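You operate a simulated robot arm through the tools that you are given. There is no shell and no other tool. Be economical: measure what you need, move in short steps, check, and stop when the job is done.

The job below is to be done with a simulated robot arm. You get a single attempt, and the scene is never put back.

Task
Clamp the orange capped block in the red vise; knock its cap home.
Fine: rubber mallet, laid back after; then ease the jaws and stand the block on the bench end. Set down upright: rubber mallet.
Where things are to end (x, y in the base frame): orange capped block within 0.06 m of [0.88, 0].
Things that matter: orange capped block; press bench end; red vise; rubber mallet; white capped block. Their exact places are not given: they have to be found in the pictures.

Only the result counts: the job must be done as asked and must still hold three seconds after the hand-in. Knocking over, shifting, dropping, spilling or breaking anything else fails it. Lids that push on must go on centred and level and be pressed home; caps that screw on are set level and turned clockwise until they are tight.

Robot
A 7-joint arm with a three-finger gripper on a trunk, on a base that drives. Base frame: it is fixed to the floor where the robot stands at the start and does not move with it; the origin is under the middle of the robot, x ahead of it, y to its left, z up. Readings come in m, degrees, newtons and seconds.
With the tool pointing down near the work surface it reaches from about 0.1 to 0.88 m from the robot's upright axis, wherever it stands. Its first joint turns from -166.0 to 166.0 degrees. Places, roughly: orange capped block (6x6x5 cm) [0.7, 0.2, 1.1]; press bench end [1.2, 0.2, 0.9]; red vise [0.7, 0.3, 1]; white capped block (6x6x5 cm) [2.5, -1.9, 0.9]. Payload 2.94 kg.
The tool frame sits at the grasp point between the pads (the TCP): z along the fingers, y along the line on which they close. The tips reach 0.03 m beyond it. The gripper opens to 0.132 m. The gripper's body begins 0.107 m behind the TCP.
Orientation is that of the tool frame in the base frame, as a unit quaternion [w, x, y, z]. With the fingers straight down and closing along the base's y, the tool's x points along the base's -x, its y along +y and its z along -z.

Tools
- The arm moves only by the tool step_arm. Its argument "plan" is a list of rows, each an object (a shift or turn left out is 0, a gripper value left out holds the last) with "rot": the turn, a rotation vector about the tool's x, y, z in degrees, a list of three; "dp": the shift along the tool's x, y, z in m, a list of three; "jaw": the opening, from 0 (shut) to 1 (fully open). In form: [{"rot": [ax, ay, az], "dp": [tx, ty, tz], "jaw": jaw}, ...]. A call has 1 to 12 rows; each row shifts and turns the commanded pose from where the row before left it, along the tool's axes as they then stand. Rows are played at 5 a second. More than 0.05 m and 8.6 degrees between two rows, or a gripper value outside its range, and nothing of the call is played. Where a pose cannot be reached the arm comes as near as it can. A force on the tool above 40 N (or 10 N above the force at the start of the call, whichever is more), or a blocked arm, ends the call early, and 0.2 s more pass. Each finger halts on what it meets, pressing with about 41 N; the grip force reading is that of the motor and also rises with nothing between the fingers. The clock runs only during rows and for 0.2 s after the last one: add rows that do not move to give the fingers time. The reply holds the time, the measured pose of the TCP, the force on the tool along the base axes, the opening and the grip force, in the units named above and with some noise, with the torque about the TCP (base axes, N m) and any sound that the robot's microphone picked up.
- Cameras (640 x 400 px; columns grow to the right, rows downward): "scene" is now at [0.0487, 0.2019, 1.8437]; the picture's right is [0.15, -0.99, 0.00], its down [-0.75, -0.11, -0.65] and it looks along [0.65, 0.10, -0.76] (base axes); focal length 258 px, centre (320, 200). "wrist" rides on the gripper at [0.072, 0.003, -0.144] in the tool frame; the picture's right is [-0.04, 1.00, 0.00], its down [-0.88, -0.04, -0.48] and it looks along [-0.47, -0.02, 0.88] (tool axes); focal length 256 px, centre (320, 200).
- snapshot(camera): a new picture of that camera. The clock stands still meanwhile.
- lift_body(by): slides the trunk up (or, below 0, down) by that many m; the arm and the scene camera ride with it, the base frame stays. It gives what a move gives, with no picture.
- roll_base(legs): drives the robot by 1 to 6 legs, each [ahead, left, turn to the left] in m, m and degrees, along the robot's own axes; the way and the turn of a leg run together, so that a leg with both is an arc; at most 1.5 m and 180 degrees a leg. The arm and the cameras ride along, it lands a little off, and it stops where it bumps. It gives what a move gives.
- turn_head(pan, tilt): turns the head with the scene camera to pan (to the left, within 143 degrees either way) and tilt (down, from -29 to 69), counted from straight ahead of the robot. It gives what a move gives.
- measure_at(camera, pixels): for up to 12 pixels [column, row] of the newest picture of that camera ("zoom" is the newest enlarged one), the place [x, y, z] in the base frame of the surface seen there, good to about 0.003 m. The clock stands still meanwhile.
- inspect(camera, box): a new picture of the part [left, top, right, bottom] of that camera's present view, enlarged. The clock stands still meanwhile.
- job_done(): hands the job in; it is judged then, once.

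Work in short steps. Measure before you move; look again where a grasp or a placing could have gone wrong, and mend it. You have 80 turns and 52 pictures in all, those below and enlarged ones among them. Open the gripper and draw the arm clear of the work before you hand the job in, unless the task says otherwise; then end with one line.

The tools are called after "Request:" by a JSON object that holds its "api" and its "payload". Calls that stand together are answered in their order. step_arm: Moves the arm, as the interface text tells. Its arguments: {"type":"object","properties":{"plan":{"type":"array","items":{"type":"object","properties":{"rot":{"type":"array","items":{"type":"number"}},"dp":{"type":"array","items":{"type":"number"}},"jaw":{"type":"number"}}}}},"required":["plan"]} The other tools are called the same way: lift_body (by) slides the trunk up or down; roll_base (legs) drives the base; turn_head (pan, tilt) turns the head that bears the scene camera; snapshot (camera) takes a picture; measure_at (camera, pixels) gives the place of the surface under pixels of a picture; inspect (camera, box) takes an enlarged picture of a part of a camera's view; job_done () hands the job in.

At the start:

```text
time: 0.0
ee_pos: [0.5759, 0.1187, 1.3319]
tool_rot: [0.001, 0.0, 1.0, -0.001]
ft_force: [-0.3, 0.3, 0.3]
torque: [0.04, -0.01, -0.03]
finger_gap: 0.1317
finger_force: 0.0
trunk travel left (down, up): [-0.35, 0.19]
robot x, y, heading: [-0.0017, 0.0024, -0.1]
head pan, tilt: [8.4, 49.2]
```

scene: 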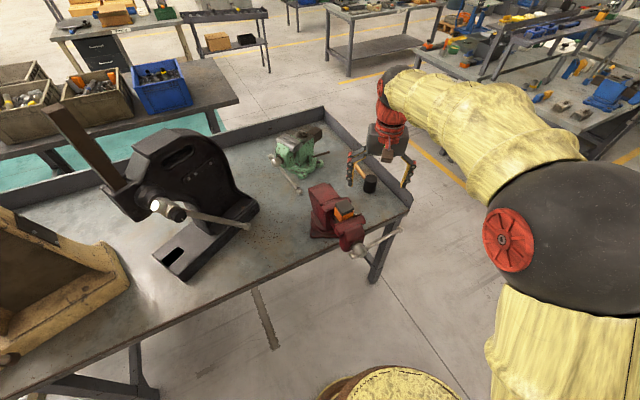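
wrist: 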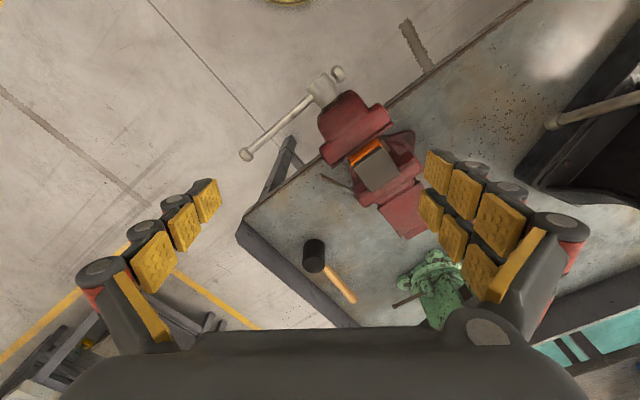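

The red vise is near (338,215) in the scene view, with the orange block in its jaws and the mallet near (367,180). I'll enlarge both views to see the details.

Request:
{"api": "inspect", "payload": {"camera": "scene", "box": [250, 110, 430, 270]}}

Request:
{"api": "inspect", "payload": {"camera": "wrist", "box": [220, 40, 480, 320]}}

```text
2.50 times, centred on (340, 190) of scene
```

zoom: 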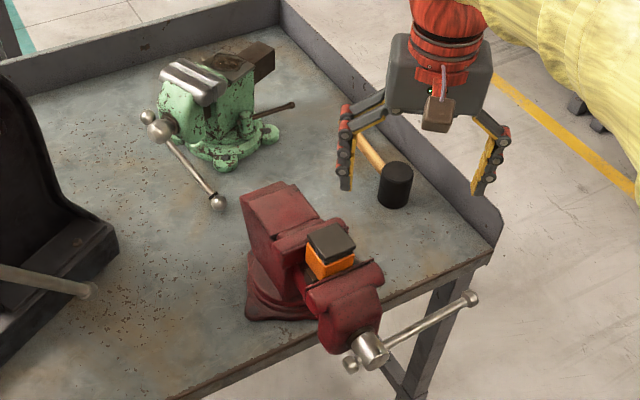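

```text
1.43 times, centred on (350, 180) of wrist
```

zoom: 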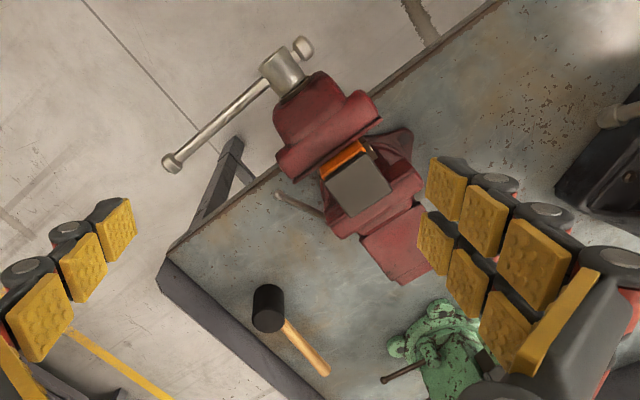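

Measure the mallet, block, jaws and vise handle from the wrist zoom.

Request:
{"api": "measure_at", "payload": {"camera": "zoom", "pixels": [[268, 295], [270, 318], [290, 335], [322, 368], [360, 188], [345, 160], [325, 125], [285, 70], [302, 47], [172, 161], [225, 115], [395, 240]]}}

Request:
{"api": "measure_at", "payload": {"camera": "wrist", "pixels": [[330, 230], [366, 195], [355, 172], [385, 147], [400, 172], [375, 150], [378, 108], [322, 155], [420, 140], [395, 200], [330, 88], [338, 74]]}}

```text
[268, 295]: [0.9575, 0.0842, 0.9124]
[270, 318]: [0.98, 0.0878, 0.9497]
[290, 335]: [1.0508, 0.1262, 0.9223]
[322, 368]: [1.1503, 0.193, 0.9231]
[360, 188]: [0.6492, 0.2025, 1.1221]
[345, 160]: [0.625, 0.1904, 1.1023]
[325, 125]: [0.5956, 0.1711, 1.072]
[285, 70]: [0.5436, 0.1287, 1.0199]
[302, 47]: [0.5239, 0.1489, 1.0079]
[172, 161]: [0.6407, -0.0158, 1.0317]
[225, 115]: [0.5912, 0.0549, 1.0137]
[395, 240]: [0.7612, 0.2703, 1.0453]
```

```text
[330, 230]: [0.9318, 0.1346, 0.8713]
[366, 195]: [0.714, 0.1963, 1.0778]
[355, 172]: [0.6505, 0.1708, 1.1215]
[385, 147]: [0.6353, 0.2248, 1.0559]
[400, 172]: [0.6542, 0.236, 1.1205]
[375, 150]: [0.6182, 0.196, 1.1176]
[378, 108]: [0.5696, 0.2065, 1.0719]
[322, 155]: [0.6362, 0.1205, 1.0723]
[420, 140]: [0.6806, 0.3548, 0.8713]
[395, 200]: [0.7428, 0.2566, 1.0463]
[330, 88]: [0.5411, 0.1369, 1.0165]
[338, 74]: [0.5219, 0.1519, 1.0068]
```

The block sits in the vise with its cap top at z≈1.122 and the jaw tops at about 1.072. I'll zoom in on the jaw gap, the mallet and the bench end.

Request:
{"api": "inspect", "payload": {"camera": "scene", "box": [300, 175, 400, 265]}}

Request:
{"api": "inspect", "payload": {"camera": "wrist", "box": [300, 80, 440, 220]}}

```text
4.44 times, centred on (350, 220) of scene
```

zoom: 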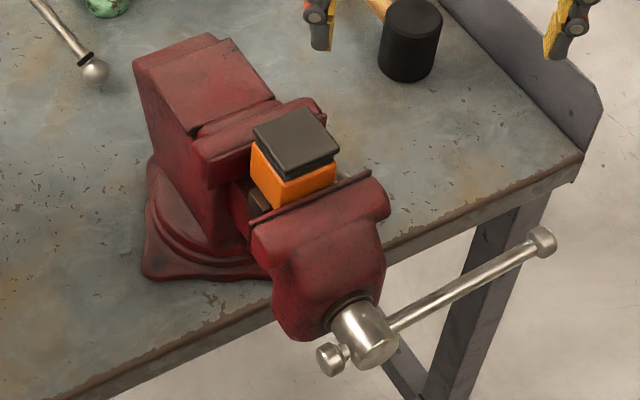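

```text
2.86 times, centred on (370, 150) of wrist
```

zoom: 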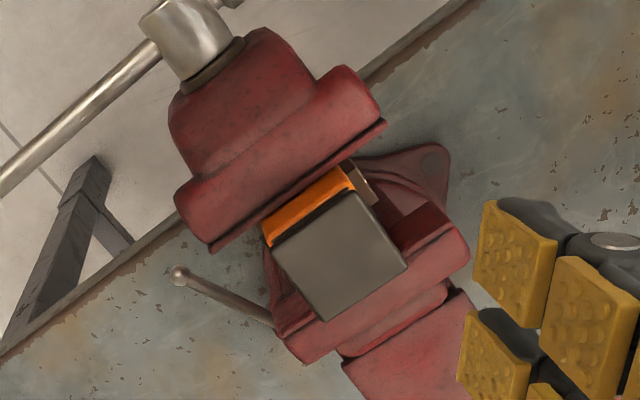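

Measuring the jaw faces and block edges in this zoom.

Request:
{"api": "measure_at", "payload": {"camera": "zoom", "pixels": [[212, 245], [384, 122], [300, 180], [266, 236], [350, 182], [310, 200], [272, 250], [360, 194], [405, 266], [328, 318], [362, 315], [300, 345]]}}

Request:
{"api": "measure_at", "payload": {"camera": "scene", "pixels": [[404, 212], [389, 234], [434, 210], [420, 205], [395, 225], [325, 108], [410, 190], [365, 185], [370, 178], [362, 170], [374, 183], [395, 220]]}}

```text
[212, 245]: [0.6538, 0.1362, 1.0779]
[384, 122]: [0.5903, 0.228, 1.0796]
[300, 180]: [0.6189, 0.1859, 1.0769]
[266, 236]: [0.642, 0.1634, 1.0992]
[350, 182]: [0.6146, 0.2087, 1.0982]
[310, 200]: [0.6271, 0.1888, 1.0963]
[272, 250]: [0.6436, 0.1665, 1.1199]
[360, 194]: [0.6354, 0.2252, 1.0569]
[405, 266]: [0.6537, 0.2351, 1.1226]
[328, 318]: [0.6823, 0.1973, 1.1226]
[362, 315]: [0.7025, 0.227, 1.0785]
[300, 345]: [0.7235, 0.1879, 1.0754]
```

```text
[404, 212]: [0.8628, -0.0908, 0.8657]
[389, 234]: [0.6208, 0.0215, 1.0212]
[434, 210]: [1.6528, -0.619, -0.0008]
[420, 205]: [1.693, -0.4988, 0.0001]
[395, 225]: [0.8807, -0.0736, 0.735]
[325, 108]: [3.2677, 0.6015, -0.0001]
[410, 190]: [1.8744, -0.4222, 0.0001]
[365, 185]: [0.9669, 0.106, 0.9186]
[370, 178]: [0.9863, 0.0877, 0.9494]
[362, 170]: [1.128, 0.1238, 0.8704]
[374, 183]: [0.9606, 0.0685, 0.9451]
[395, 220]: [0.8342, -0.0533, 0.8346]
```

The front jaw face is about 6 mm clear of the block, so the vise has to be tightened with its bar. I'll grip the bar's long end with the pads facing along the screw axis: turn the tool and move over it, still high.

Request:
{"api": "step_arm", "payload": {"plan": [{"rot": [0, 0, 7.9]}, {"rot": [0, 0, 7.9]}, {"rot": [0, 0, 7.9]}, {"rot": [0, 0, 7.9]}, {"rot": [0, 0, 7.9]}, {"rot": [0, 0, 7.9]}, {"rot": [0, 0, 7.9]}, {"dp": [-0.0376, -0.008, 0]}, {"dp": [-0.0376, -0.008, 0]}, {"dp": [-0.0376, -0.008, 0]}, {"dp": [0, 0, 0.045]}, {"dp": [0, 0, 0.045]}]}}

Request:
{"api": "snapshot", "payload": {"camera": "wrist"}}

Request:
{"api": "snapshot", "payload": {"camera": "scene"}}

```text
time: 2.6
ee_pos: [0.6214, 0.0083, 1.2403]
tool_rot: [-0.001, 0.463, 0.886, 0.0]
ft_force: [-0.4, 1.1, 0.8]
torque: [-0.01, 0.05, -0.02]
finger_gap: 0.1318
finger_force: 0.1
trunk travel left (down, up): [-0.35, 0.19]
robot x, y, heading: [-0.0017, 0.0016, -0.0]
head pan, tilt: [8.4, 49.2]
```

```text
45 pictures are left
```

wrist: 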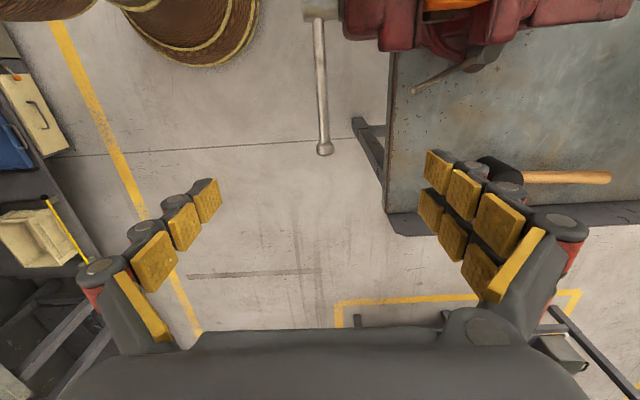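

```text
44 pictures are left
```

scene: 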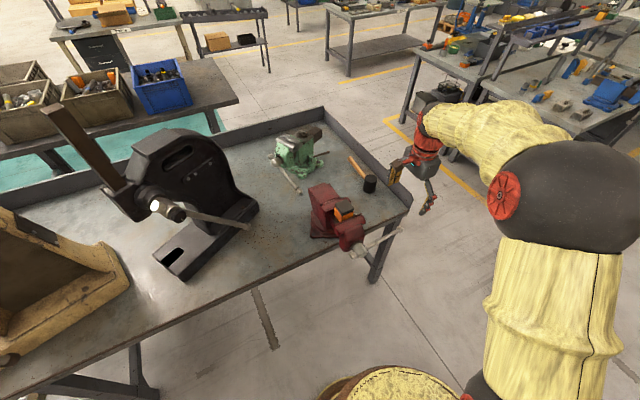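

The bar is centred between the fingers, with its ball at (325,148). I'll measure the bar, the robot base edge, the bench edges and the mallet.

Request:
{"api": "measure_at", "payload": {"camera": "wrist", "pixels": [[325, 148], [321, 80], [319, 30], [200, 62], [388, 210], [395, 70], [440, 225], [388, 140], [600, 178], [560, 178], [620, 195], [510, 170]]}}

Request:
{"api": "measure_at", "payload": {"camera": "scene", "pixels": [[369, 180], [370, 186], [365, 175], [352, 158], [358, 166], [376, 185], [400, 215], [405, 205], [380, 230], [380, 175], [385, 160], [385, 375]]}}

```text
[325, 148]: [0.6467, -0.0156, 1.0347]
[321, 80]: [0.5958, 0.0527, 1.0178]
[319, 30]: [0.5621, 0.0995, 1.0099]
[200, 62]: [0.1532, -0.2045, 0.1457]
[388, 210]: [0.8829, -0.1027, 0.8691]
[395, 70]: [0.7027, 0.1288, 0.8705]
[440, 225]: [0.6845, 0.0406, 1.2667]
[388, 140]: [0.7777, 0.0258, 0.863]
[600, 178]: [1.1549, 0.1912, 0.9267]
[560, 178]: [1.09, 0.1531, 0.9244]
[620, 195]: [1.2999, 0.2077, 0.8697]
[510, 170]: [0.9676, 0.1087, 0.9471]
```

```text
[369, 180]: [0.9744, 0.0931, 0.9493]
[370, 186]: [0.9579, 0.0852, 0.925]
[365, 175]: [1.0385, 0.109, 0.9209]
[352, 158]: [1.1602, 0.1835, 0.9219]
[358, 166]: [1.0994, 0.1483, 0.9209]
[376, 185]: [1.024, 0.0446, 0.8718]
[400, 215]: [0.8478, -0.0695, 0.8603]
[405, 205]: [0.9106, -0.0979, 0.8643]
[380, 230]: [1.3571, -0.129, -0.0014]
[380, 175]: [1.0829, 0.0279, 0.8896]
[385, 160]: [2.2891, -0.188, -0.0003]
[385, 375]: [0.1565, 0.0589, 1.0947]
```

Lower onto the bar (centre about z 1.018 here) and close.

Request:
{"api": "step_arm", "payload": {"plan": [{"dp": [0, 0, 0.0445]}, {"dp": [0, 0, 0.0445]}, {"dp": [0, 0, 0.0445]}, {"dp": [0, 0.001, 0.0445]}, {"dp": [0, 0.001, 0.0445]}, {}]}}

Request:
{"api": "step_arm", "payload": {"plan": [{"jaw": 0}, {}, {}, {}, {}, {}, {}, {}, {}]}}

```text
time: 4.0
ee_pos: [0.6226, 0.0098, 1.0209]
tool_rot: [0.0, 0.464, 0.886, 0.0]
ft_force: [-0.2, -0.5, -0.2]
torque: [0.01, 0.02, 0.0]
finger_gap: 0.132
finger_force: 0.1
trunk travel left (down, up): [-0.35, 0.19]
robot x, y, heading: [0.0013, 0.0013, 0.1]
head pan, tilt: [8.4, 49.2]
```

```text
time: 6.0
ee_pos: [0.6248, 0.0124, 1.0209]
tool_rot: [0.001, 0.462, 0.887, 0.001]
ft_force: [13.3, 9.5, -4.4]
torque: [-0.26, -0.25, 0.77]
finger_gap: 0.014
finger_force: 23.8
trunk travel left (down, up): [-0.35, 0.19]
robot x, y, heading: [0.0002, 0.0023, -0.1]
head pan, tilt: [8.4, 49.2]
```

The bar is gripped (14 mm). I'll ease the small side load and swing it down (clockwise seen from the front) through about 16°.

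Request:
{"api": "step_arm", "payload": {"plan": [{"dp": [0, 0.003, 0]}, {"dp": [-0.0011, 0, 0.01]}, {"dp": [-0.0003, 0, 0.01]}, {"dp": [0.0003, 0, 0.01]}, {"dp": [0.0011, 0, 0.01]}, {}]}}

```text
time: 7.4
ee_pos: [0.6225, 0.0152, 0.9801]
tool_rot: [0.0, 0.464, 0.886, 0.0]
ft_force: [8.0, -0.8, 2.5]
torque: [0.39, 0.19, 0.55]
finger_gap: 0.0136
finger_force: 38.3
trunk travel left (down, up): [-0.35, 0.19]
robot x, y, heading: [0.0054, 0.0023, -0.1]
head pan, tilt: [8.4, 49.2]
```

It turns freely, so I continue the arc to about −40°.

Request:
{"api": "step_arm", "payload": {"plan": [{"dp": [0.0042, 0, 0.0196]}, {"dp": [0.0068, 0, 0.0188]}, {"dp": [0.0094, 0, 0.0178]}, {"dp": [0.0118, 0, 0.0162]}, {}]}}

Request:
{"api": "inspect", "payload": {"camera": "scene", "box": [300, 165, 420, 265]}}

```text
time: 8.6
ee_pos: [0.6079, 0.0422, 0.9069]
tool_rot: [0.0, 0.464, 0.886, 0.0]
ft_force: [12.9, 0.0, -1.2]
torque: [0.64, 0.03, 0.78]
finger_gap: 0.0129
finger_force: 36.8
trunk travel left (down, up): [-0.35, 0.19]
robot x, y, heading: [-0.0007, -0.0008, -0.1]
head pan, tilt: [8.4, 49.2]
```

```text
4.00 times, centred on (360, 215) of scene
```

zoom: 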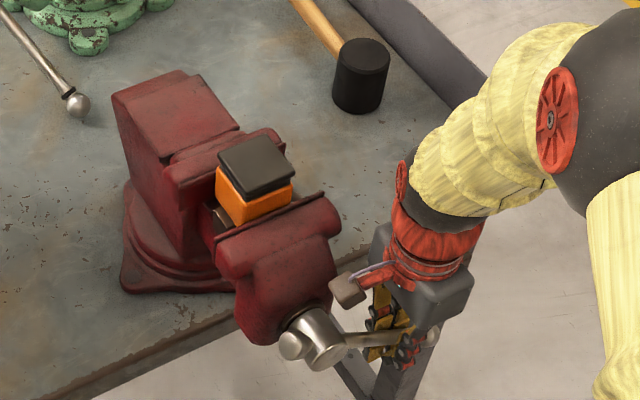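

Measure the front jaw's inner edge and the block to see how far 48° of turn moved it.

Request:
{"api": "measure_at", "payload": {"camera": "zoom", "pixels": [[270, 228], [230, 238], [315, 200], [240, 222], [288, 196], [265, 205], [216, 195], [300, 202], [255, 230]]}}

```text
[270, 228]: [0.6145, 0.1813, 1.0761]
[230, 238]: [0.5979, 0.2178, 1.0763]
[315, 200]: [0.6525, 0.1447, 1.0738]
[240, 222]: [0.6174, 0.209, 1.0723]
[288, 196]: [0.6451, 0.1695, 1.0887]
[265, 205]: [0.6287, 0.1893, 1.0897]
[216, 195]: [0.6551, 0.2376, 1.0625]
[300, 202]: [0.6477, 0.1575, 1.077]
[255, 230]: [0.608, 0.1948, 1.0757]
```

The camera on the hand is getting close to the front jaw. I'll tilt the tool 40° about its y, which moves the hand out to the right while the pads stay on the bar, and then check.

Request:
{"api": "step_arm", "payload": {"plan": [{"rot": [0, 8, 0]}, {"rot": [0, 8, 0]}, {"rot": [0, 8, 0]}, {"rot": [0, 8, 0]}, {"rot": [0, 8, 0]}, {}]}}

Request:
{"api": "inspect", "payload": {"camera": "scene", "box": [300, 165, 420, 265]}}

```text
time: 10.0
ee_pos: [0.6065, 0.0429, 0.9064]
tool_rot: [-0.304, 0.436, 0.832, 0.159]
ft_force: [13.1, 24.9, -2.4]
torque: [-0.33, -0.73, 0.84]
finger_gap: 0.0136
finger_force: 38.0
trunk travel left (down, up): [-0.35, 0.19]
robot x, y, heading: [0.0006, 0.0018, 0.0]
head pan, tilt: [8.4, 49.2]
```

```text
4.00 times, centred on (360, 215) of scene
```

zoom: 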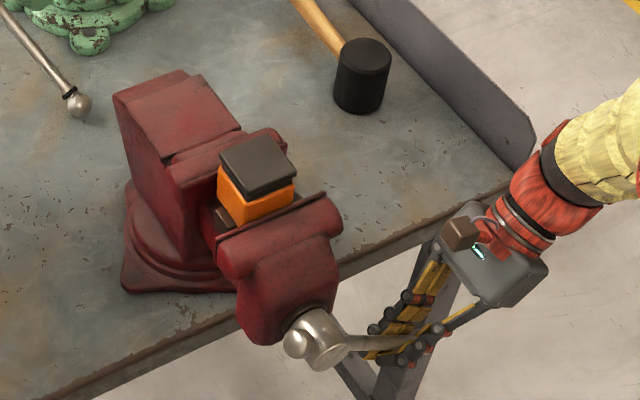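

The hand is clear now. Continue the arc to about −56°, following the screw forward a little.

Request:
{"api": "step_arm", "payload": {"plan": [{"dp": [0, 0.0025, 0]}, {"dp": [0.0014, 0.0005, 0.02]}, {"dp": [0.0042, 0.0005, 0.0196]}, {}]}}

```text
time: 11.0
ee_pos: [0.5919, 0.067, 0.8798]
tool_rot: [-0.303, 0.437, 0.832, 0.159]
ft_force: [11.9, -2.9, -0.4]
torque: [1.13, 0.17, 0.56]
finger_gap: 0.0134
finger_force: 38.0
trunk travel left (down, up): [-0.35, 0.19]
robot x, y, heading: [-0.0036, 0.0018, 0.1]
head pan, tilt: [8.4, 49.2]
```

Still free: keep turning toward −80°.

Request:
{"api": "step_arm", "payload": {"plan": [{"dp": [0.0068, 0.0005, 0.0189]}, {"dp": [0.0094, 0.0005, 0.0177]}, {"dp": [0.0118, 0.0005, 0.0162]}, {}]}}

Request:
{"api": "inspect", "payload": {"camera": "scene", "box": [300, 165, 420, 265]}}

```text
time: 12.0
ee_pos: [0.5615, 0.1133, 0.8558]
tool_rot: [-0.305, 0.436, 0.832, 0.158]
ft_force: [-3.0, -6.4, -5.6]
torque: [0.89, -0.07, 0.04]
finger_gap: 0.0127
finger_force: 37.5
trunk travel left (down, up): [-0.35, 0.19]
robot x, y, heading: [0.0004, -0.0016, 0.0]
head pan, tilt: [8.4, 49.2]
```

```text
4.00 times, centred on (360, 215) of scene
```

zoom: 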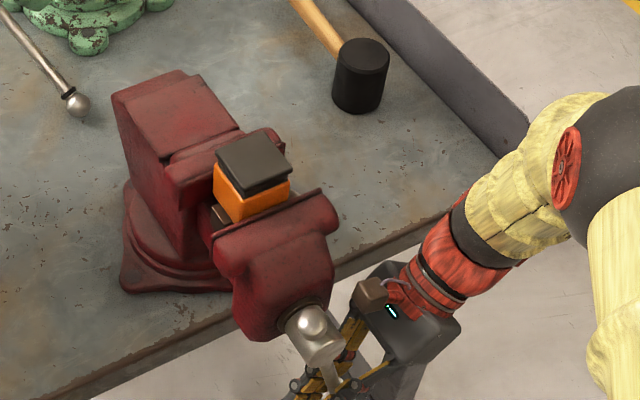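

Torque is still low. Before going past −90° I tilt the hand another 32° so that the camera clears the screw head.

Request:
{"api": "step_arm", "payload": {"plan": [{"rot": [0, 8, 0]}, {"rot": [0, 8, 0]}, {"rot": [0, 8, 0]}, {"rot": [0, 8, 0]}, {}]}}

```text
time: 13.2
ee_pos: [0.561, 0.1134, 0.8575]
tool_rot: [-0.522, 0.376, 0.716, 0.274]
ft_force: [-6.2, -0.6, -0.8]
torque: [0.1, -0.5, 0.0]
finger_gap: 0.013
finger_force: 38.1
trunk travel left (down, up): [-0.35, 0.19]
robot x, y, heading: [0.0026, -0.0011, 0.3]
head pan, tilt: [8.4, 49.2]
```

Continue turning from −80° to −104°.

Request:
{"api": "step_arm", "payload": {"plan": [{"dp": [0.0042, 0.0005, 0.0197]}, {"dp": [0.0069, 0.0005, 0.0188]}, {"dp": [0.0094, 0.0005, 0.0177]}, {}]}}

```text
time: 14.2
ee_pos: [0.5269, 0.1649, 0.861]
tool_rot: [-0.522, 0.375, 0.716, 0.272]
ft_force: [-8.9, -10.4, -7.4]
torque: [0.84, 0.07, -0.39]
finger_gap: 0.0123
finger_force: 37.0
trunk travel left (down, up): [-0.35, 0.19]
robot x, y, heading: [-0.0021, -0.001, 0.2]
head pan, tilt: [8.4, 49.2]
```

Continue to about −120° and look at the jaw.

Request:
{"api": "step_arm", "payload": {"plan": [{"dp": [0.0118, 0.0004, 0.0162]}, {"dp": [0.014, 0.0004, 0.0145]}, {}]}}

Request:
{"api": "inspect", "payload": {"camera": "scene", "box": [310, 190, 380, 250]}}

```text
time: 15.0
ee_pos: [0.5059, 0.1963, 0.8771]
tool_rot: [-0.52, 0.375, 0.717, 0.273]
ft_force: [-8.4, -10.2, -6.2]
torque: [0.63, 0.16, -0.55]
finger_gap: 0.012
finger_force: 37.1
trunk travel left (down, up): [-0.35, 0.19]
robot x, y, heading: [-0.0013, 0.0019, -0.1]
head pan, tilt: [8.4, 49.2]
```

```text
6.67 times, centred on (345, 220) of scene
```

zoom: 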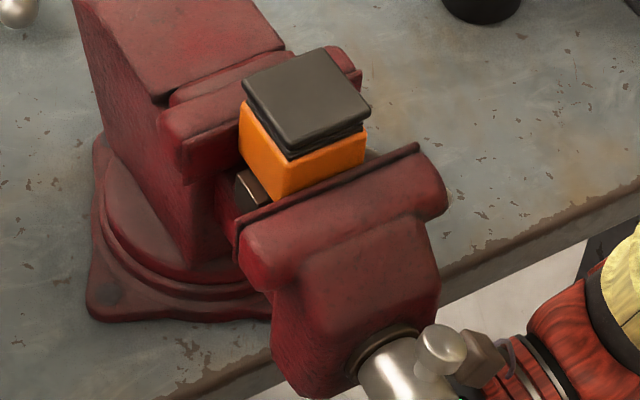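

The jaw looks nearly on the block, so I'll measure the remaining gap.

Request:
{"api": "measure_at", "payload": {"camera": "zoom", "pixels": [[270, 210], [330, 182], [400, 150], [300, 185], [340, 172], [275, 190], [320, 215], [250, 230], [235, 150], [300, 150]]}}

Request:
{"api": "step_arm", "payload": {"plan": [{"rot": [0, 8, 0]}, {"rot": [0, 8, 0]}, {"rot": [0, 8, 0]}, {"rot": [0, 8, 0]}, {}]}}

```text
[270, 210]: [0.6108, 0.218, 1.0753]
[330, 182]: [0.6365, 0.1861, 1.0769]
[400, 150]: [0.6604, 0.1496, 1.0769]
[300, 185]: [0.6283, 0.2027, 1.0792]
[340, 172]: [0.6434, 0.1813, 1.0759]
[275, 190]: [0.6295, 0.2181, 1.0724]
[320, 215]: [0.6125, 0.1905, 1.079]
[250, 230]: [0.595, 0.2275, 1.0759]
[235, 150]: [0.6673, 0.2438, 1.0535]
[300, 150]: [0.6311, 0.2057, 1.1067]
```

```text
time: 16.2
ee_pos: [0.5084, 0.1932, 0.8742]
tool_rot: [0.688, -0.292, -0.557, -0.361]
ft_force: [-10.4, -12.9, 8.1]
torque: [-0.22, 0.57, -0.34]
finger_gap: 0.0124
finger_force: 37.1
trunk travel left (down, up): [-0.35, 0.19]
robot x, y, heading: [0.0004, 0.0027, -0.0]
head pan, tilt: [8.4, 49.2]
```

Almost closed. I continue turning in small steps, watching the force.

Request:
{"api": "step_arm", "payload": {"plan": [{"dp": [0.0042, -0.002, 0.0197]}, {"dp": [0.0069, 0.0003, 0.0188]}, {"dp": [0.0094, 0.0003, 0.0177]}, {}]}}

```text
time: 17.2
ee_pos: [0.4805, 0.2366, 0.9099]
tool_rot: [0.698, -0.286, -0.546, -0.366]
ft_force: [-0.2, 1.6, -6.3]
torque: [0.29, 0.53, 0.26]
finger_gap: 0.012
finger_force: 37.0
trunk travel left (down, up): [-0.35, 0.19]
robot x, y, heading: [-0.004, -0.0021, 0.1]
head pan, tilt: [8.4, 49.2]
```

Still free at about −144°. Continue.

Request:
{"api": "step_arm", "payload": {"plan": [{"dp": [0.0118, 0.0004, 0.0162]}, {"dp": [0.014, 0.0004, 0.0145]}, {}]}}

Request:
{"api": "snapshot", "payload": {"camera": "scene"}}

```text
time: 17.8
ee_pos: [0.4697, 0.2502, 0.9316]
tool_rot: [0.697, -0.289, -0.545, -0.366]
ft_force: [13.3, 1.2, -17.6]
torque: [1.79, 1.56, 1.28]
finger_gap: 0.0117
finger_force: 36.9
trunk travel left (down, up): [-0.35, 0.19]
robot x, y, heading: [-0.0001, 0.0003, -0.2]
head pan, tilt: [8.4, 49.2]
stopped in row 2: the force on the tool passed its limit at 103 N (the readings are from after the stop); the commanded pose is now the measured one
```

```text
39 pictures are left
```

scene: 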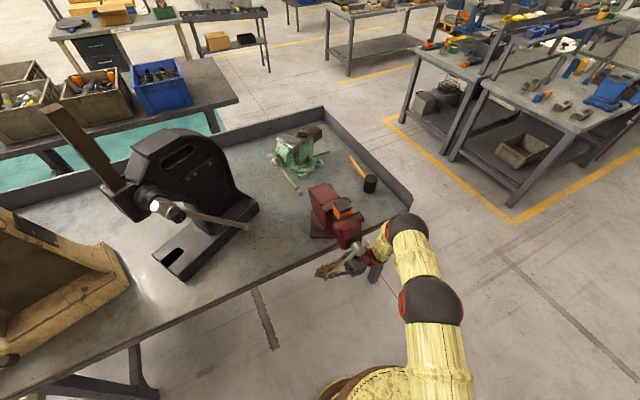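

The move stopped on force, so either the vise is tight or the hand has touched something. I'll zoom in.

Request:
{"api": "inspect", "payload": {"camera": "scene", "box": [300, 185, 400, 285]}}

Request:
{"api": "inspect", "payload": {"camera": "wrist", "box": [0, 0, 640, 400]}}

```text
4.00 times, centred on (350, 235) of scene
```

zoom: 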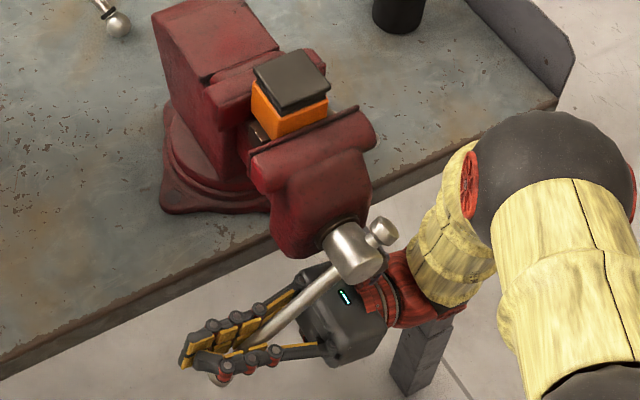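

```text
1.00 times, centred on (320, 200) of wrist (not enlarged: the box is as wide or as high as the picture)
```

zoom: 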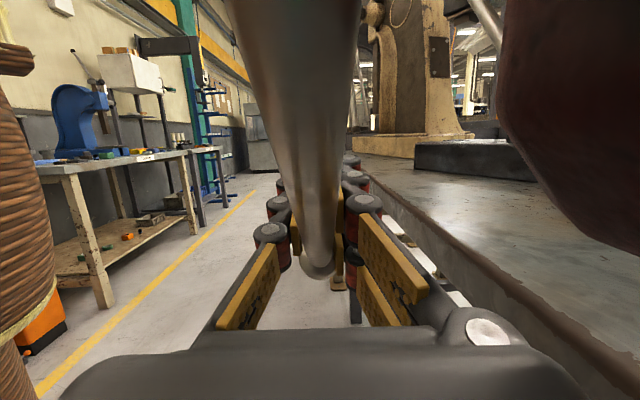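

The wrist view shows the camera jammed right under the screw head, so that was a collision and not a tight vise. I'll let go, drop the hand down off the bar and back away toward the robot, then regrip from above on the left side.

Request:
{"api": "step_arm", "payload": {"plan": [{"jaw": 0.5}, {}, {}, {}, {}, {"dp": [-0.03, 0, 0]}, {"dp": [-0.03, 0, 0]}, {"dp": [-0.03, 0, 0]}]}}

```text
time: 19.6
ee_pos: [0.455, 0.2679, 0.8437]
tool_rot: [0.697, -0.287, -0.545, -0.365]
ft_force: [0.0, 0.4, 0.2]
torque: [-0.02, -0.03, 0.05]
finger_gap: 0.066
finger_force: 0.1
trunk travel left (down, up): [-0.35, 0.19]
robot x, y, heading: [0.0017, 0.0047, -0.1]
head pan, tilt: [8.4, 49.2]
```

Off the bar. Back away from the vise and tilt the tool upright again.

Request:
{"api": "step_arm", "payload": {"plan": [{"dp": [0, -0.045, 0]}, {"dp": [0, -0.045, 0]}, {"dp": [0, -0.03, 0]}, {"rot": [0, -8.2, 0]}, {"rot": [0, -8.2, 0]}, {"rot": [0, -8.2, 0]}, {"rot": [0, -8.2, 0]}, {"rot": [0, -8.2, 0]}, {"rot": [0, -8.2, 0]}, {"rot": [0, -8.2, 0]}, {"rot": [0, -8.2, 0]}]}}

Request:
{"api": "step_arm", "payload": {"plan": [{"rot": [0, -8.2, 0]}, {"rot": [0, -8.2, 0]}, {"rot": [0, -8.2, 0]}, {"rot": [0, -8.2, 0]}, {"rot": [0, -6, 0]}, {"dp": [0, 0, -0.045]}, {"dp": [0, 0, -0.045]}, {"dp": [0, 0, -0.045]}, {"dp": [0, 0, -0.045]}, {"dp": [0, 0, -0.045]}, {}]}}

Request:
{"api": "snapshot", "payload": {"camera": "wrist"}}

Request:
{"api": "inspect", "payload": {"camera": "scene", "box": [300, 185, 400, 285]}}

```text
time: 22.0
ee_pos: [0.3547, 0.2012, 0.8451]
tool_rot: [-0.29, 0.44, 0.836, 0.151]
ft_force: [-0.6, -0.1, 0.0]
torque: [0.0, -0.03, -0.02]
finger_gap: 0.0662
finger_force: 0.2
trunk travel left (down, up): [-0.35, 0.19]
robot x, y, heading: [-0.0012, -0.0018, 0.1]
head pan, tilt: [8.4, 49.2]
```

```text
time: 24.4
ee_pos: [0.3447, 0.1909, 0.9539]
tool_rot: [0.017, 0.465, 0.885, 0.006]
ft_force: [-0.1, -0.7, -1.2]
torque: [-0.03, 0.03, -0.01]
finger_gap: 0.0661
finger_force: 0.0
out of reach, approached as far as the arm can: row 7, 8, 9, 10
trunk travel left (down, up): [-0.35, 0.19]
robot x, y, heading: [0.0005, -0.0021, 0.2]
head pan, tilt: [8.4, 49.2]
```

```text
36 pictures are left
```

wrist: 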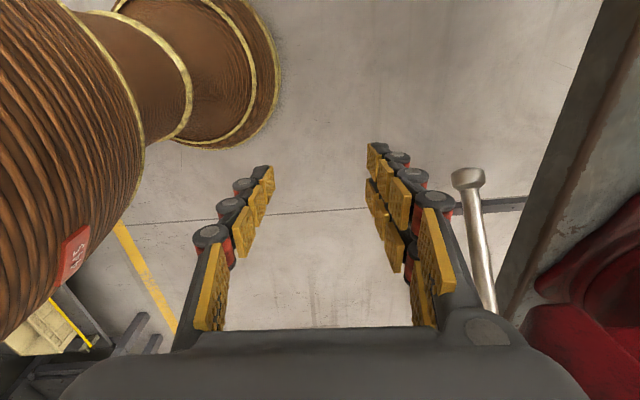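

```text
4.00 times, centred on (350, 235) of scene
```

zoom: 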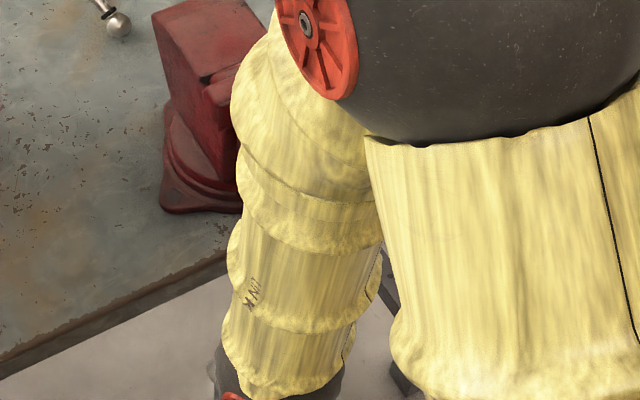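

The arm is at its inner reach limit here. Raising the trunk 0.12 m lifts the hand straight up; first I measure the bar ball at (468,178).

Request:
{"api": "measure_at", "payload": {"camera": "wrist", "pixels": [[468, 176], [475, 215], [485, 265], [455, 190]]}}

Request:
{"api": "lift_body", "payload": {"by": 0.12}}

```text
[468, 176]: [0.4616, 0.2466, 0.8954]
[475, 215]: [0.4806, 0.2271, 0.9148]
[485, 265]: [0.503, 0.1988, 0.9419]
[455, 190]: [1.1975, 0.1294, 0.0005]
```

```text
time: 25.9
ee_pos: [0.3441, 0.1926, 1.0717]
tool_rot: [0.017, 0.465, 0.885, 0.007]
ft_force: [-0.6, 0.0, -0.4]
torque: [-0.01, 0.02, 0.01]
finger_gap: 0.0661
finger_force: 0.1
trunk travel left (down, up): [-0.47, 0.07]
robot x, y, heading: [-0.0004, -0.0023, 0.1]
head pan, tilt: [8.4, 49.2]
```

Move over the bar (it points about 37° below horizontal to the left), lean the hand away from the vise, and look before descending.

Request:
{"api": "step_arm", "payload": {"plan": [{"dp": [-0.017, 0.0455, 0]}, {"dp": [-0.017, 0.0455, 0]}, {"dp": [-0.0165, 0.0455, 0]}, {"rot": [0, -7, 0]}, {"rot": [0, -7, 0]}, {}]}}

Request:
{"api": "snapshot", "payload": {"camera": "wrist"}}

```text
time: 27.3
ee_pos: [0.4272, 0.1955, 1.0197]
tool_rot: [0.093, 0.465, 0.88, -0.041]
ft_force: [-0.2, 0.7, -0.5]
torque: [-0.02, -0.02, -0.01]
finger_gap: 0.066
finger_force: 0.1
out of reach, approached as far as the arm can: row 1, 2, 3, 4
trunk travel left (down, up): [-0.47, 0.07]
robot x, y, heading: [0.0001, -0.0025, -0.0]
head pan, tilt: [8.4, 49.2]
```

```text
34 pictures are left
```

wrist: 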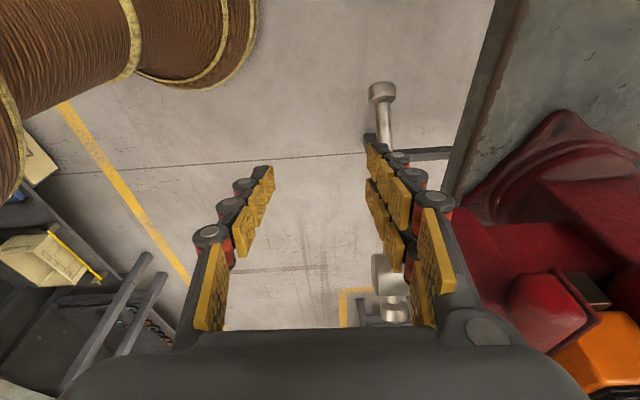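

The arm is cramped this close to the robot, so I'd rather back the base away from the vise. First look behind it.

Request:
{"api": "turn_head", "payload": {"pan": 143, "tilt": 45}}

Request:
{"api": "snapshot", "payload": {"camera": "scene"}}

```text
time: 29.5
ee_pos: [0.4278, 0.1957, 1.0195]
tool_rot: [0.093, 0.464, 0.88, -0.041]
ft_force: [-0.4, 0.6, -0.1]
torque: [0.04, -0.06, 0.0]
finger_gap: 0.066
finger_force: 0.0
trunk travel left (down, up): [-0.47, 0.07]
robot x, y, heading: [-0.0028, 0.0001, -0.2]
head pan, tilt: [143.0, 45.0]
```

```text
33 pictures are left
```

scene: 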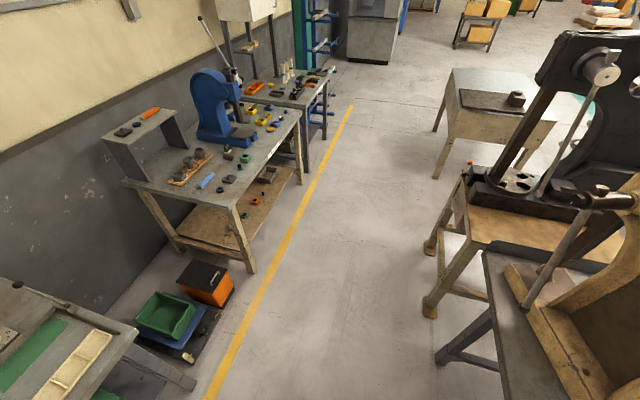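

Measure how near the furniture behind is.

Request:
{"api": "measure_at", "payload": {"camera": "scene", "pixels": [[130, 330], [190, 385], [60, 300], [15, 300], [220, 390], [440, 355]]}}

Request:
{"api": "turn_head", "payload": {"pan": 10, "tilt": 49}}

```text
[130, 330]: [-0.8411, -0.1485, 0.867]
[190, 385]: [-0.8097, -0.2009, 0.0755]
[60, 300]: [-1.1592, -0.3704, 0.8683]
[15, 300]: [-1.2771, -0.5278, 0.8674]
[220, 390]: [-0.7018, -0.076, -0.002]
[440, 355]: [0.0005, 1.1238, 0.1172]
```

```text
time: 31.6
ee_pos: [0.4277, 0.1964, 1.0176]
tool_rot: [0.094, 0.464, 0.88, -0.041]
ft_force: [0.0, -0.2, 0.5]
torque: [0.03, -0.01, 0.0]
finger_gap: 0.0659
finger_force: 0.0
trunk travel left (down, up): [-0.47, 0.07]
robot x, y, heading: [0.0014, 0.0013, -0.0]
head pan, tilt: [10.0, 49.0]
```

There's 0.5 m of free floor behind, so backing up 0.2 m is safe.

Request:
{"api": "roll_base", "payload": {"legs": [[-0.2, 0, 0]]}}

```text
time: 33.2
ee_pos: [0.2285, 0.1981, 1.019]
tool_rot: [0.093, 0.461, 0.881, -0.041]
ft_force: [-0.5, -0.5, -0.5]
torque: [0.04, -0.06, 0.02]
finger_gap: 0.0658
finger_force: 0.0
trunk travel left (down, up): [-0.47, 0.07]
robot x, y, heading: [-0.1957, -0.0, 0.2]
head pan, tilt: [10.0, 49.0]
```

Approach above the bar again, in open workspace.

Request:
{"api": "step_arm", "payload": {"plan": [{"dp": [-0.0206, 0.038, -0.0011]}, {"dp": [-0.0206, 0.038, -0.0011]}, {"dp": [-0.0206, 0.038, -0.0011]}, {"dp": [-0.0206, 0.038, -0.0011]}, {"dp": [-0.0206, 0.038, -0.0011]}, {"dp": [-0.0206, 0.038, -0.0011]}, {}]}}

Request:
{"api": "snapshot", "payload": {"camera": "wrist"}}

```text
time: 34.8
ee_pos: [0.4843, 0.2275, 1.0537]
tool_rot: [0.093, 0.462, 0.881, -0.041]
ft_force: [0.5, 0.8, 0.2]
torque: [-0.01, -0.03, -0.03]
finger_gap: 0.0661
finger_force: 0.1
trunk travel left (down, up): [-0.47, 0.07]
robot x, y, heading: [-0.1957, 0.0008, -0.0]
head pan, tilt: [10.0, 49.0]
```

```text
32 pictures are left
```

wrist: 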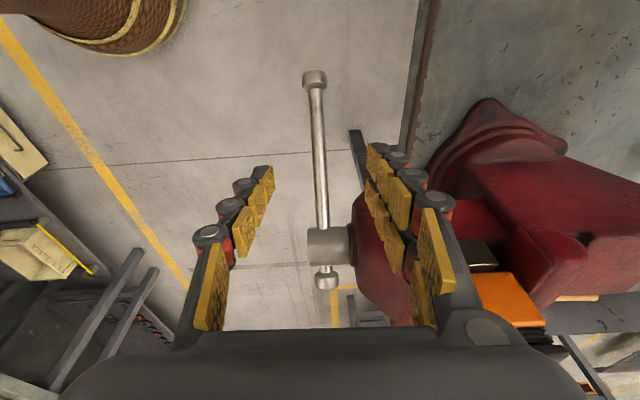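

The bar lies between the fingers. Descend to about z 0.913 and close.

Request:
{"api": "step_arm", "payload": {"plan": [{"dp": [0.0068, 0, 0.0348]}, {"dp": [0.0068, 0, 0.0348]}, {"dp": [0.0068, 0, 0.0348]}, {"dp": [0.0068, 0, 0.0348]}, {"jaw": 0}, {}, {}, {}, {}, {}]}}

```text
time: 37.0
ee_pos: [0.4858, 0.2274, 0.9097]
tool_rot: [0.092, 0.462, 0.881, -0.042]
ft_force: [-9.5, -6.2, -3.1]
torque: [0.23, -0.24, -0.37]
finger_gap: 0.0187
finger_force: 43.2
trunk travel left (down, up): [-0.47, 0.07]
robot x, y, heading: [-0.199, 0.003, 0.1]
head pan, tilt: [10.0, 49.0]
```

Gripped. Now swing the left end up (still clockwise from the front) in three small steps.

Request:
{"api": "step_arm", "payload": {"plan": [{"dp": [0, -0.001, 0]}, {"dp": [0.0078, 0.0004, -0.0184]}, {"dp": [0.0051, 0.0004, -0.0194]}, {"dp": [0.0025, 0.0004, -0.02]}, {}]}}

```text
time: 38.2
ee_pos: [0.4718, 0.2444, 0.9626]
tool_rot: [0.093, 0.462, 0.881, -0.043]
ft_force: [-15.0, -27.5, -6.8]
torque: [0.39, 0.86, 0.41]
finger_gap: 0.0142
finger_force: 40.8
trunk travel left (down, up): [-0.47, 0.07]
robot x, y, heading: [-0.1977, -0.0017, 0.6]
head pan, tilt: [10.0, 49.0]
```

Still turning. I ease the axial load and continue.

Request:
{"api": "step_arm", "payload": {"plan": [{"dp": [-0.0003, -0.003, -0.02]}, {"dp": [-0.0031, 0.0, -0.0197]}, {}]}}

Request:
{"api": "inspect", "payload": {"camera": "scene", "box": [270, 150, 410, 250]}}

```text
time: 39.0
ee_pos: [0.4666, 0.2529, 1.0027]
tool_rot: [0.092, 0.462, 0.881, -0.041]
ft_force: [-10.3, -8.6, -13.7]
torque: [0.7, 0.8, 0.48]
finger_gap: 0.0144
finger_force: 40.3
trunk travel left (down, up): [-0.47, 0.07]
robot x, y, heading: [-0.1981, 0.0031, 0.4]
head pan, tilt: [10.0, 49.0]
```

```text
4.00 times, centred on (340, 200) of scene
```

zoom: 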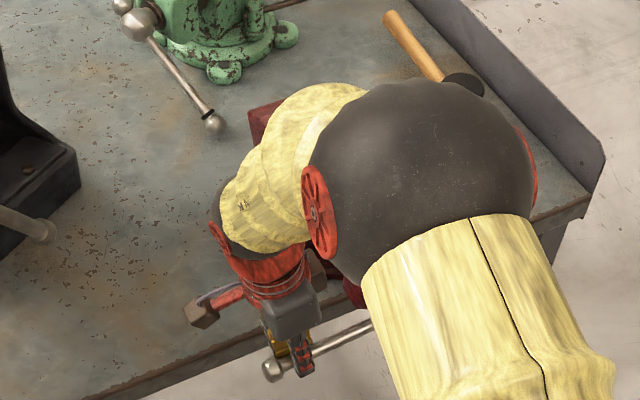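

Around 190° turned; continue.

Request:
{"api": "step_arm", "payload": {"plan": [{"dp": [-0.0059, -0.0015, -0.0191]}, {"dp": [-0.0084, 0.0, -0.0182]}, {"dp": [-0.0109, 0, -0.0169]}, {}]}}

```text
time: 40.0
ee_pos: [0.4727, 0.2424, 1.0645]
tool_rot: [0.095, 0.462, 0.881, -0.039]
ft_force: [3.8, 9.1, -2.5]
torque: [0.45, 0.13, -0.36]
finger_gap: 0.0142
finger_force: 40.1
trunk travel left (down, up): [-0.47, 0.07]
robot x, y, heading: [-0.1955, -0.0022, 0.3]
head pan, tilt: [10.0, 49.0]
```

Check the jaw gap with the wrist camera.

Request:
{"api": "snapshot", "payload": {"camera": "wrist"}}

```text
30 pictures are left
```

wrist: 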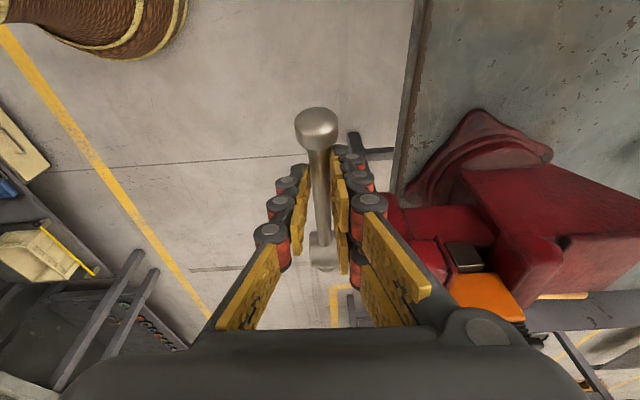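

Request:
{"api": "inspect", "payload": {"camera": "wrist", "box": [390, 210, 570, 340]}}

```text
3.08 times, centred on (480, 275) of wrist
```

zoom: 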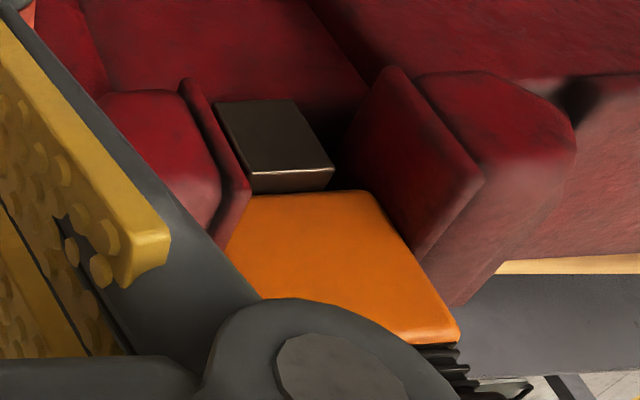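

Request:
{"api": "measure_at", "payload": {"camera": "zoom", "pixels": [[245, 190], [235, 230], [250, 215], [275, 215], [350, 200], [375, 215], [410, 262], [425, 230], [400, 190], [455, 180], [200, 150], [300, 185]]}}

```text
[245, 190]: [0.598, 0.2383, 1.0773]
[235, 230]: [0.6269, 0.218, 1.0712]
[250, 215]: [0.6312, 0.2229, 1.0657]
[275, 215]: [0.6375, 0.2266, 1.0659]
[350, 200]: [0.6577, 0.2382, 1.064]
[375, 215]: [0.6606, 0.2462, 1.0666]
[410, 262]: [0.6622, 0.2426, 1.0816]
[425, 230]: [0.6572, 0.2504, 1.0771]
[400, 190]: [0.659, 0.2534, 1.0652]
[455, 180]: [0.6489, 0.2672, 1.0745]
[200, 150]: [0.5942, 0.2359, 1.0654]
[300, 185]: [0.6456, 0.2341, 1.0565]
```

The rear jaw face is at s≈0.684 and the front jaw rim at ≈0.627, so it is almost tight on the 6 cm block. Continue turning.

Request:
{"api": "step_arm", "payload": {"plan": [{"dp": [-0.0131, 0, -0.0152]}, {"dp": [-0.0151, 0, -0.0132]}, {}]}}

```text
time: 40.8
ee_pos: [0.4841, 0.2213, 1.0962]
tool_rot: [0.093, 0.462, 0.881, -0.041]
ft_force: [-0.4, 0.4, -0.1]
torque: [0.01, 0.01, 0.01]
finger_gap: 0.0
finger_force: 28.9
trunk travel left (down, up): [-0.47, 0.07]
robot x, y, heading: [-0.1969, -0.002, 0.2]
head pan, tilt: [10.0, 49.0]
```

The bar slipped out of the pads, which may mean it met resistance. Look where it is.

Request:
{"api": "snapshot", "payload": {"camera": "wrist"}}

```text
28 pictures are left
```

wrist: 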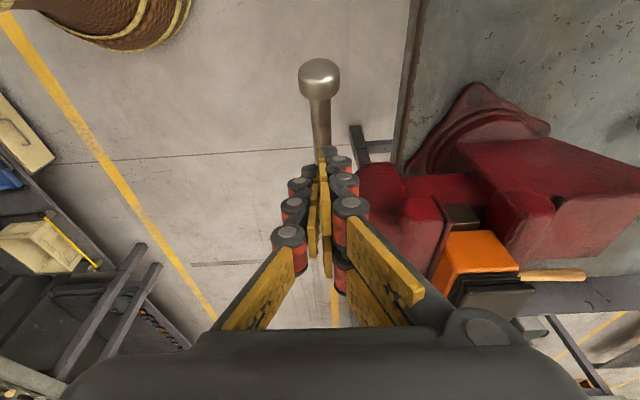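

Request:
{"api": "measure_at", "payload": {"camera": "wrist", "pixels": [[318, 75], [320, 105], [322, 135], [432, 205], [405, 240], [440, 250], [515, 215], [500, 258], [455, 238], [500, 300]]}}

Request:
{"api": "inspect", "payload": {"camera": "wrist", "box": [380, 180, 560, 320]}}

```text
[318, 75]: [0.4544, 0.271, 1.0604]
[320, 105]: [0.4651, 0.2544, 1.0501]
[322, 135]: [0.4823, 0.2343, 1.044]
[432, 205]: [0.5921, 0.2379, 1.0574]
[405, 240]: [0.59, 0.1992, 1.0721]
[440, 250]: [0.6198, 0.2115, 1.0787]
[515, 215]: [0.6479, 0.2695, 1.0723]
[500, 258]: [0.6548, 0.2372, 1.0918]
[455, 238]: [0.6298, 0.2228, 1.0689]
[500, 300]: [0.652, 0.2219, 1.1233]
```

```text
2.86 times, centred on (470, 250) of wrist
```

zoom: 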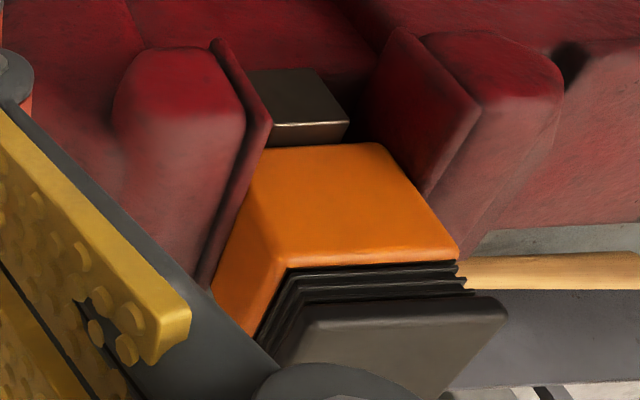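

The bar now rests at about 18° above horizontal on the left. I regrip it further out and pull up to confirm that it's tight.

Request:
{"api": "step_arm", "payload": {"plan": [{"jaw": 0.4, "dp": [0, 0.003, 0]}, {}, {}, {}, {"dp": [0.0197, 0, 0.0227]}, {"dp": [0.0197, 0, 0.0227]}, {"jaw": 0}, {}, {}, {}, {}]}}

Request:
{"api": "step_arm", "payload": {"plan": [{"dp": [-0.002, 0, -0.01]}, {"dp": [-0.002, 0, -0.01]}, {}]}}

```text
time: 43.2
ee_pos: [0.4719, 0.2488, 1.0453]
tool_rot: [0.094, 0.462, 0.881, -0.041]
ft_force: [6.9, 5.1, -0.2]
torque: [-0.21, 0.12, -1.08]
finger_gap: 0.0187
finger_force: 40.9
trunk travel left (down, up): [-0.47, 0.07]
robot x, y, heading: [-0.1985, -0.0007, 0.2]
head pan, tilt: [10.0, 49.0]
```

```text
time: 44.0
ee_pos: [0.4726, 0.248, 1.0629]
tool_rot: [0.092, 0.462, 0.881, -0.041]
ft_force: [14.2, 4.8, -14.5]
torque: [0.76, 0.74, -1.33]
finger_gap: 0.0191
finger_force: 43.5
trunk travel left (down, up): [-0.47, 0.07]
robot x, y, heading: [-0.1979, -0.0002, 0.4]
head pan, tilt: [10.0, 49.0]
```

Request:
{"api": "step_arm", "payload": {"plan": [{"dp": [-0.004, 0, -0.01]}, {"dp": [-0.005, 0, -0.01]}, {}]}}

Request:
{"api": "snapshot", "payload": {"camera": "wrist"}}

```text
time: 44.8
ee_pos: [0.4755, 0.2433, 1.0846]
tool_rot: [0.092, 0.461, 0.881, -0.043]
ft_force: [21.9, -0.3, -21.8]
torque: [0.34, 0.71, -1.5]
finger_gap: 0.0186
finger_force: 44.0
trunk travel left (down, up): [-0.47, 0.07]
robot x, y, heading: [-0.1946, -0.0009, -0.0]
head pan, tilt: [10.0, 49.0]
```

```text
26 pictures are left
```

wrist: 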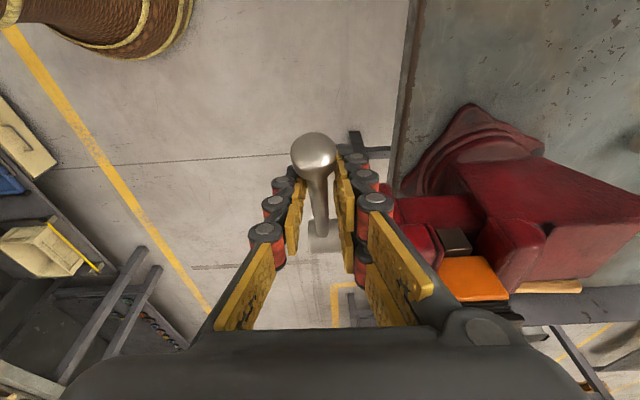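

Request:
{"api": "measure_at", "payload": {"camera": "wrist", "pixels": [[314, 150], [318, 180], [320, 215], [425, 235], [470, 275], [515, 235]]}}

```text
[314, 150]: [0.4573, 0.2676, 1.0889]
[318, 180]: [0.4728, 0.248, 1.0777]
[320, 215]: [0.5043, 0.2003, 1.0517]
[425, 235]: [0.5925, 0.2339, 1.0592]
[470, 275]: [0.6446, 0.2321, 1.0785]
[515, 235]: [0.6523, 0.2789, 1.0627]
```

The bar turned about 8° more with rising resistance (22 N). I tighten a little further.

Request:
{"api": "step_arm", "payload": {"plan": [{"dp": [-0.006, 0.001, -0.008]}, {"dp": [-0.006, 0, -0.008]}, {"dp": [-0.006, 0, -0.008]}, {}]}}

```text
time: 45.8
ee_pos: [0.4825, 0.2346, 1.1118]
tool_rot: [0.092, 0.462, 0.881, -0.043]
ft_force: [7.8, 1.2, -20.1]
torque: [0.32, 0.75, -0.93]
finger_gap: 0.0196
finger_force: 44.2
trunk travel left (down, up): [-0.47, 0.07]
robot x, y, heading: [-0.1977, 0.0001, 0.1]
head pan, tilt: [10.0, 49.0]
```

Request:
{"api": "inspect", "payload": {"camera": "wrist", "box": [220, 100, 560, 320]}}

```text
1.82 times, centred on (390, 210) of wrist
```

zoom: 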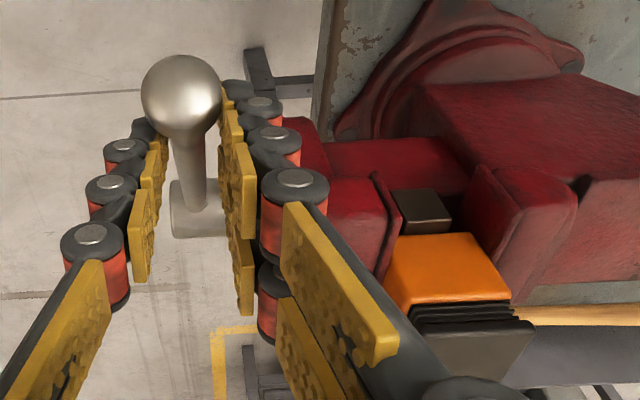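

Request:
{"api": "measure_at", "payload": {"camera": "zoom", "pixels": [[180, 90], [190, 160], [195, 225], [380, 200], [385, 250], [430, 260], [470, 255], [495, 255], [480, 220], [470, 360]]}}

```text
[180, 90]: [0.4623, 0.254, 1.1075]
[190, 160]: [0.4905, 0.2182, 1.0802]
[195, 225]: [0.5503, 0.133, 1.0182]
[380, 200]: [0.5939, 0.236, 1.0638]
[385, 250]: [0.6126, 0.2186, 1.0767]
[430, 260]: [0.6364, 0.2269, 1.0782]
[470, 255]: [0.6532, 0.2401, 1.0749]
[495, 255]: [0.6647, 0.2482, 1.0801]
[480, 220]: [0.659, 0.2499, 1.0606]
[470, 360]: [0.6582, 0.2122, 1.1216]
```

It's turning against a load of about 20 N (3 N·m), so the clamp is biting. I take a firmer grip further down the bar and tighten until it stalls.

Request:
{"api": "step_arm", "payload": {"plan": [{"jaw": 0.4}, {}, {}, {"dp": [0.0006, 0.002, 0.0345]}, {"jaw": 0}, {}, {}, {}, {}]}}

Request:
{"api": "step_arm", "payload": {"plan": [{"dp": [-0.0144, 0, -0.0139]}, {"dp": [-0.016, 0, -0.012]}, {}]}}

```text
time: 47.8
ee_pos: [0.4836, 0.2288, 1.0788]
tool_rot: [0.092, 0.463, 0.881, -0.042]
ft_force: [-7.5, -6.0, -3.8]
torque: [-0.21, 0.66, -1.12]
finger_gap: 0.0184
finger_force: 40.4
trunk travel left (down, up): [-0.47, 0.07]
robot x, y, heading: [-0.1981, -0.0001, 0.2]
head pan, tilt: [10.0, 49.0]
```

```text
time: 48.6
ee_pos: [0.4993, 0.2095, 1.1086]
tool_rot: [0.093, 0.462, 0.881, -0.043]
ft_force: [-11.4, 11.2, -20.2]
torque: [0.65, 1.97, -1.1]
finger_gap: 0.0188
finger_force: 42.5
trunk travel left (down, up): [-0.47, 0.07]
robot x, y, heading: [-0.1977, 0.0015, 0.4]
head pan, tilt: [10.0, 49.0]
```

Resistance has risen to about 25 N tangential. Continue a little.

Request:
{"api": "step_arm", "payload": {"plan": [{"dp": [-0.0181, 0, -0.0085]}, {"dp": [-0.0192, 0, -0.0058]}, {}]}}

Request:
{"api": "inspect", "payload": {"camera": "wrist", "box": [220, 100, 560, 320]}}

```text
time: 49.4
ee_pos: [0.5186, 0.1807, 1.1327]
tool_rot: [0.095, 0.461, 0.881, -0.04]
ft_force: [-11.9, 11.0, -7.7]
torque: [-0.14, 2.16, -1.06]
finger_gap: 0.0189
finger_force: 43.7
trunk travel left (down, up): [-0.47, 0.07]
robot x, y, heading: [-0.1983, 0.0025, 0.3]
head pan, tilt: [10.0, 49.0]
```

```text
1.82 times, centred on (390, 210) of wrist
```

zoom: 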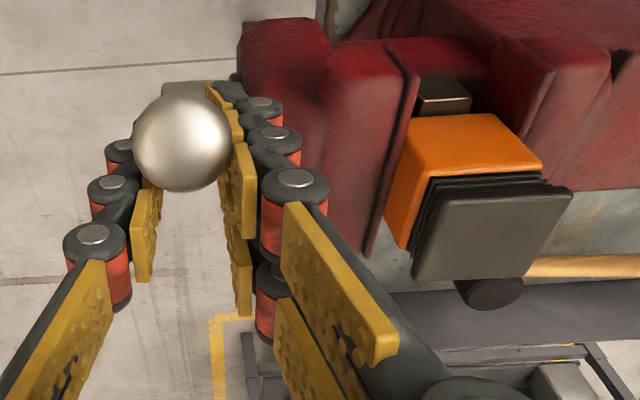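

Request:
{"api": "measure_at", "payload": {"camera": "zoom", "pixels": [[412, 90], [390, 170], [370, 245], [395, 190], [412, 150], [400, 235], [440, 130], [500, 125], [530, 135], [540, 110], [520, 170], [430, 250]]}}

```text
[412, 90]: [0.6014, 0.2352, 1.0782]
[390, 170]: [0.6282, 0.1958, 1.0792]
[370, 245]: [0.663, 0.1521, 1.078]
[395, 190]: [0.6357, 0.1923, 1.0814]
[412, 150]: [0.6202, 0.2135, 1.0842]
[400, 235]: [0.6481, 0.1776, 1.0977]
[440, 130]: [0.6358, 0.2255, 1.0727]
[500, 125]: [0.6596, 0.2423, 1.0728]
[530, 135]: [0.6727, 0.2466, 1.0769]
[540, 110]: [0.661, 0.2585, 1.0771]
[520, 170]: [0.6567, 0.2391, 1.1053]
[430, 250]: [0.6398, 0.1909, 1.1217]
```

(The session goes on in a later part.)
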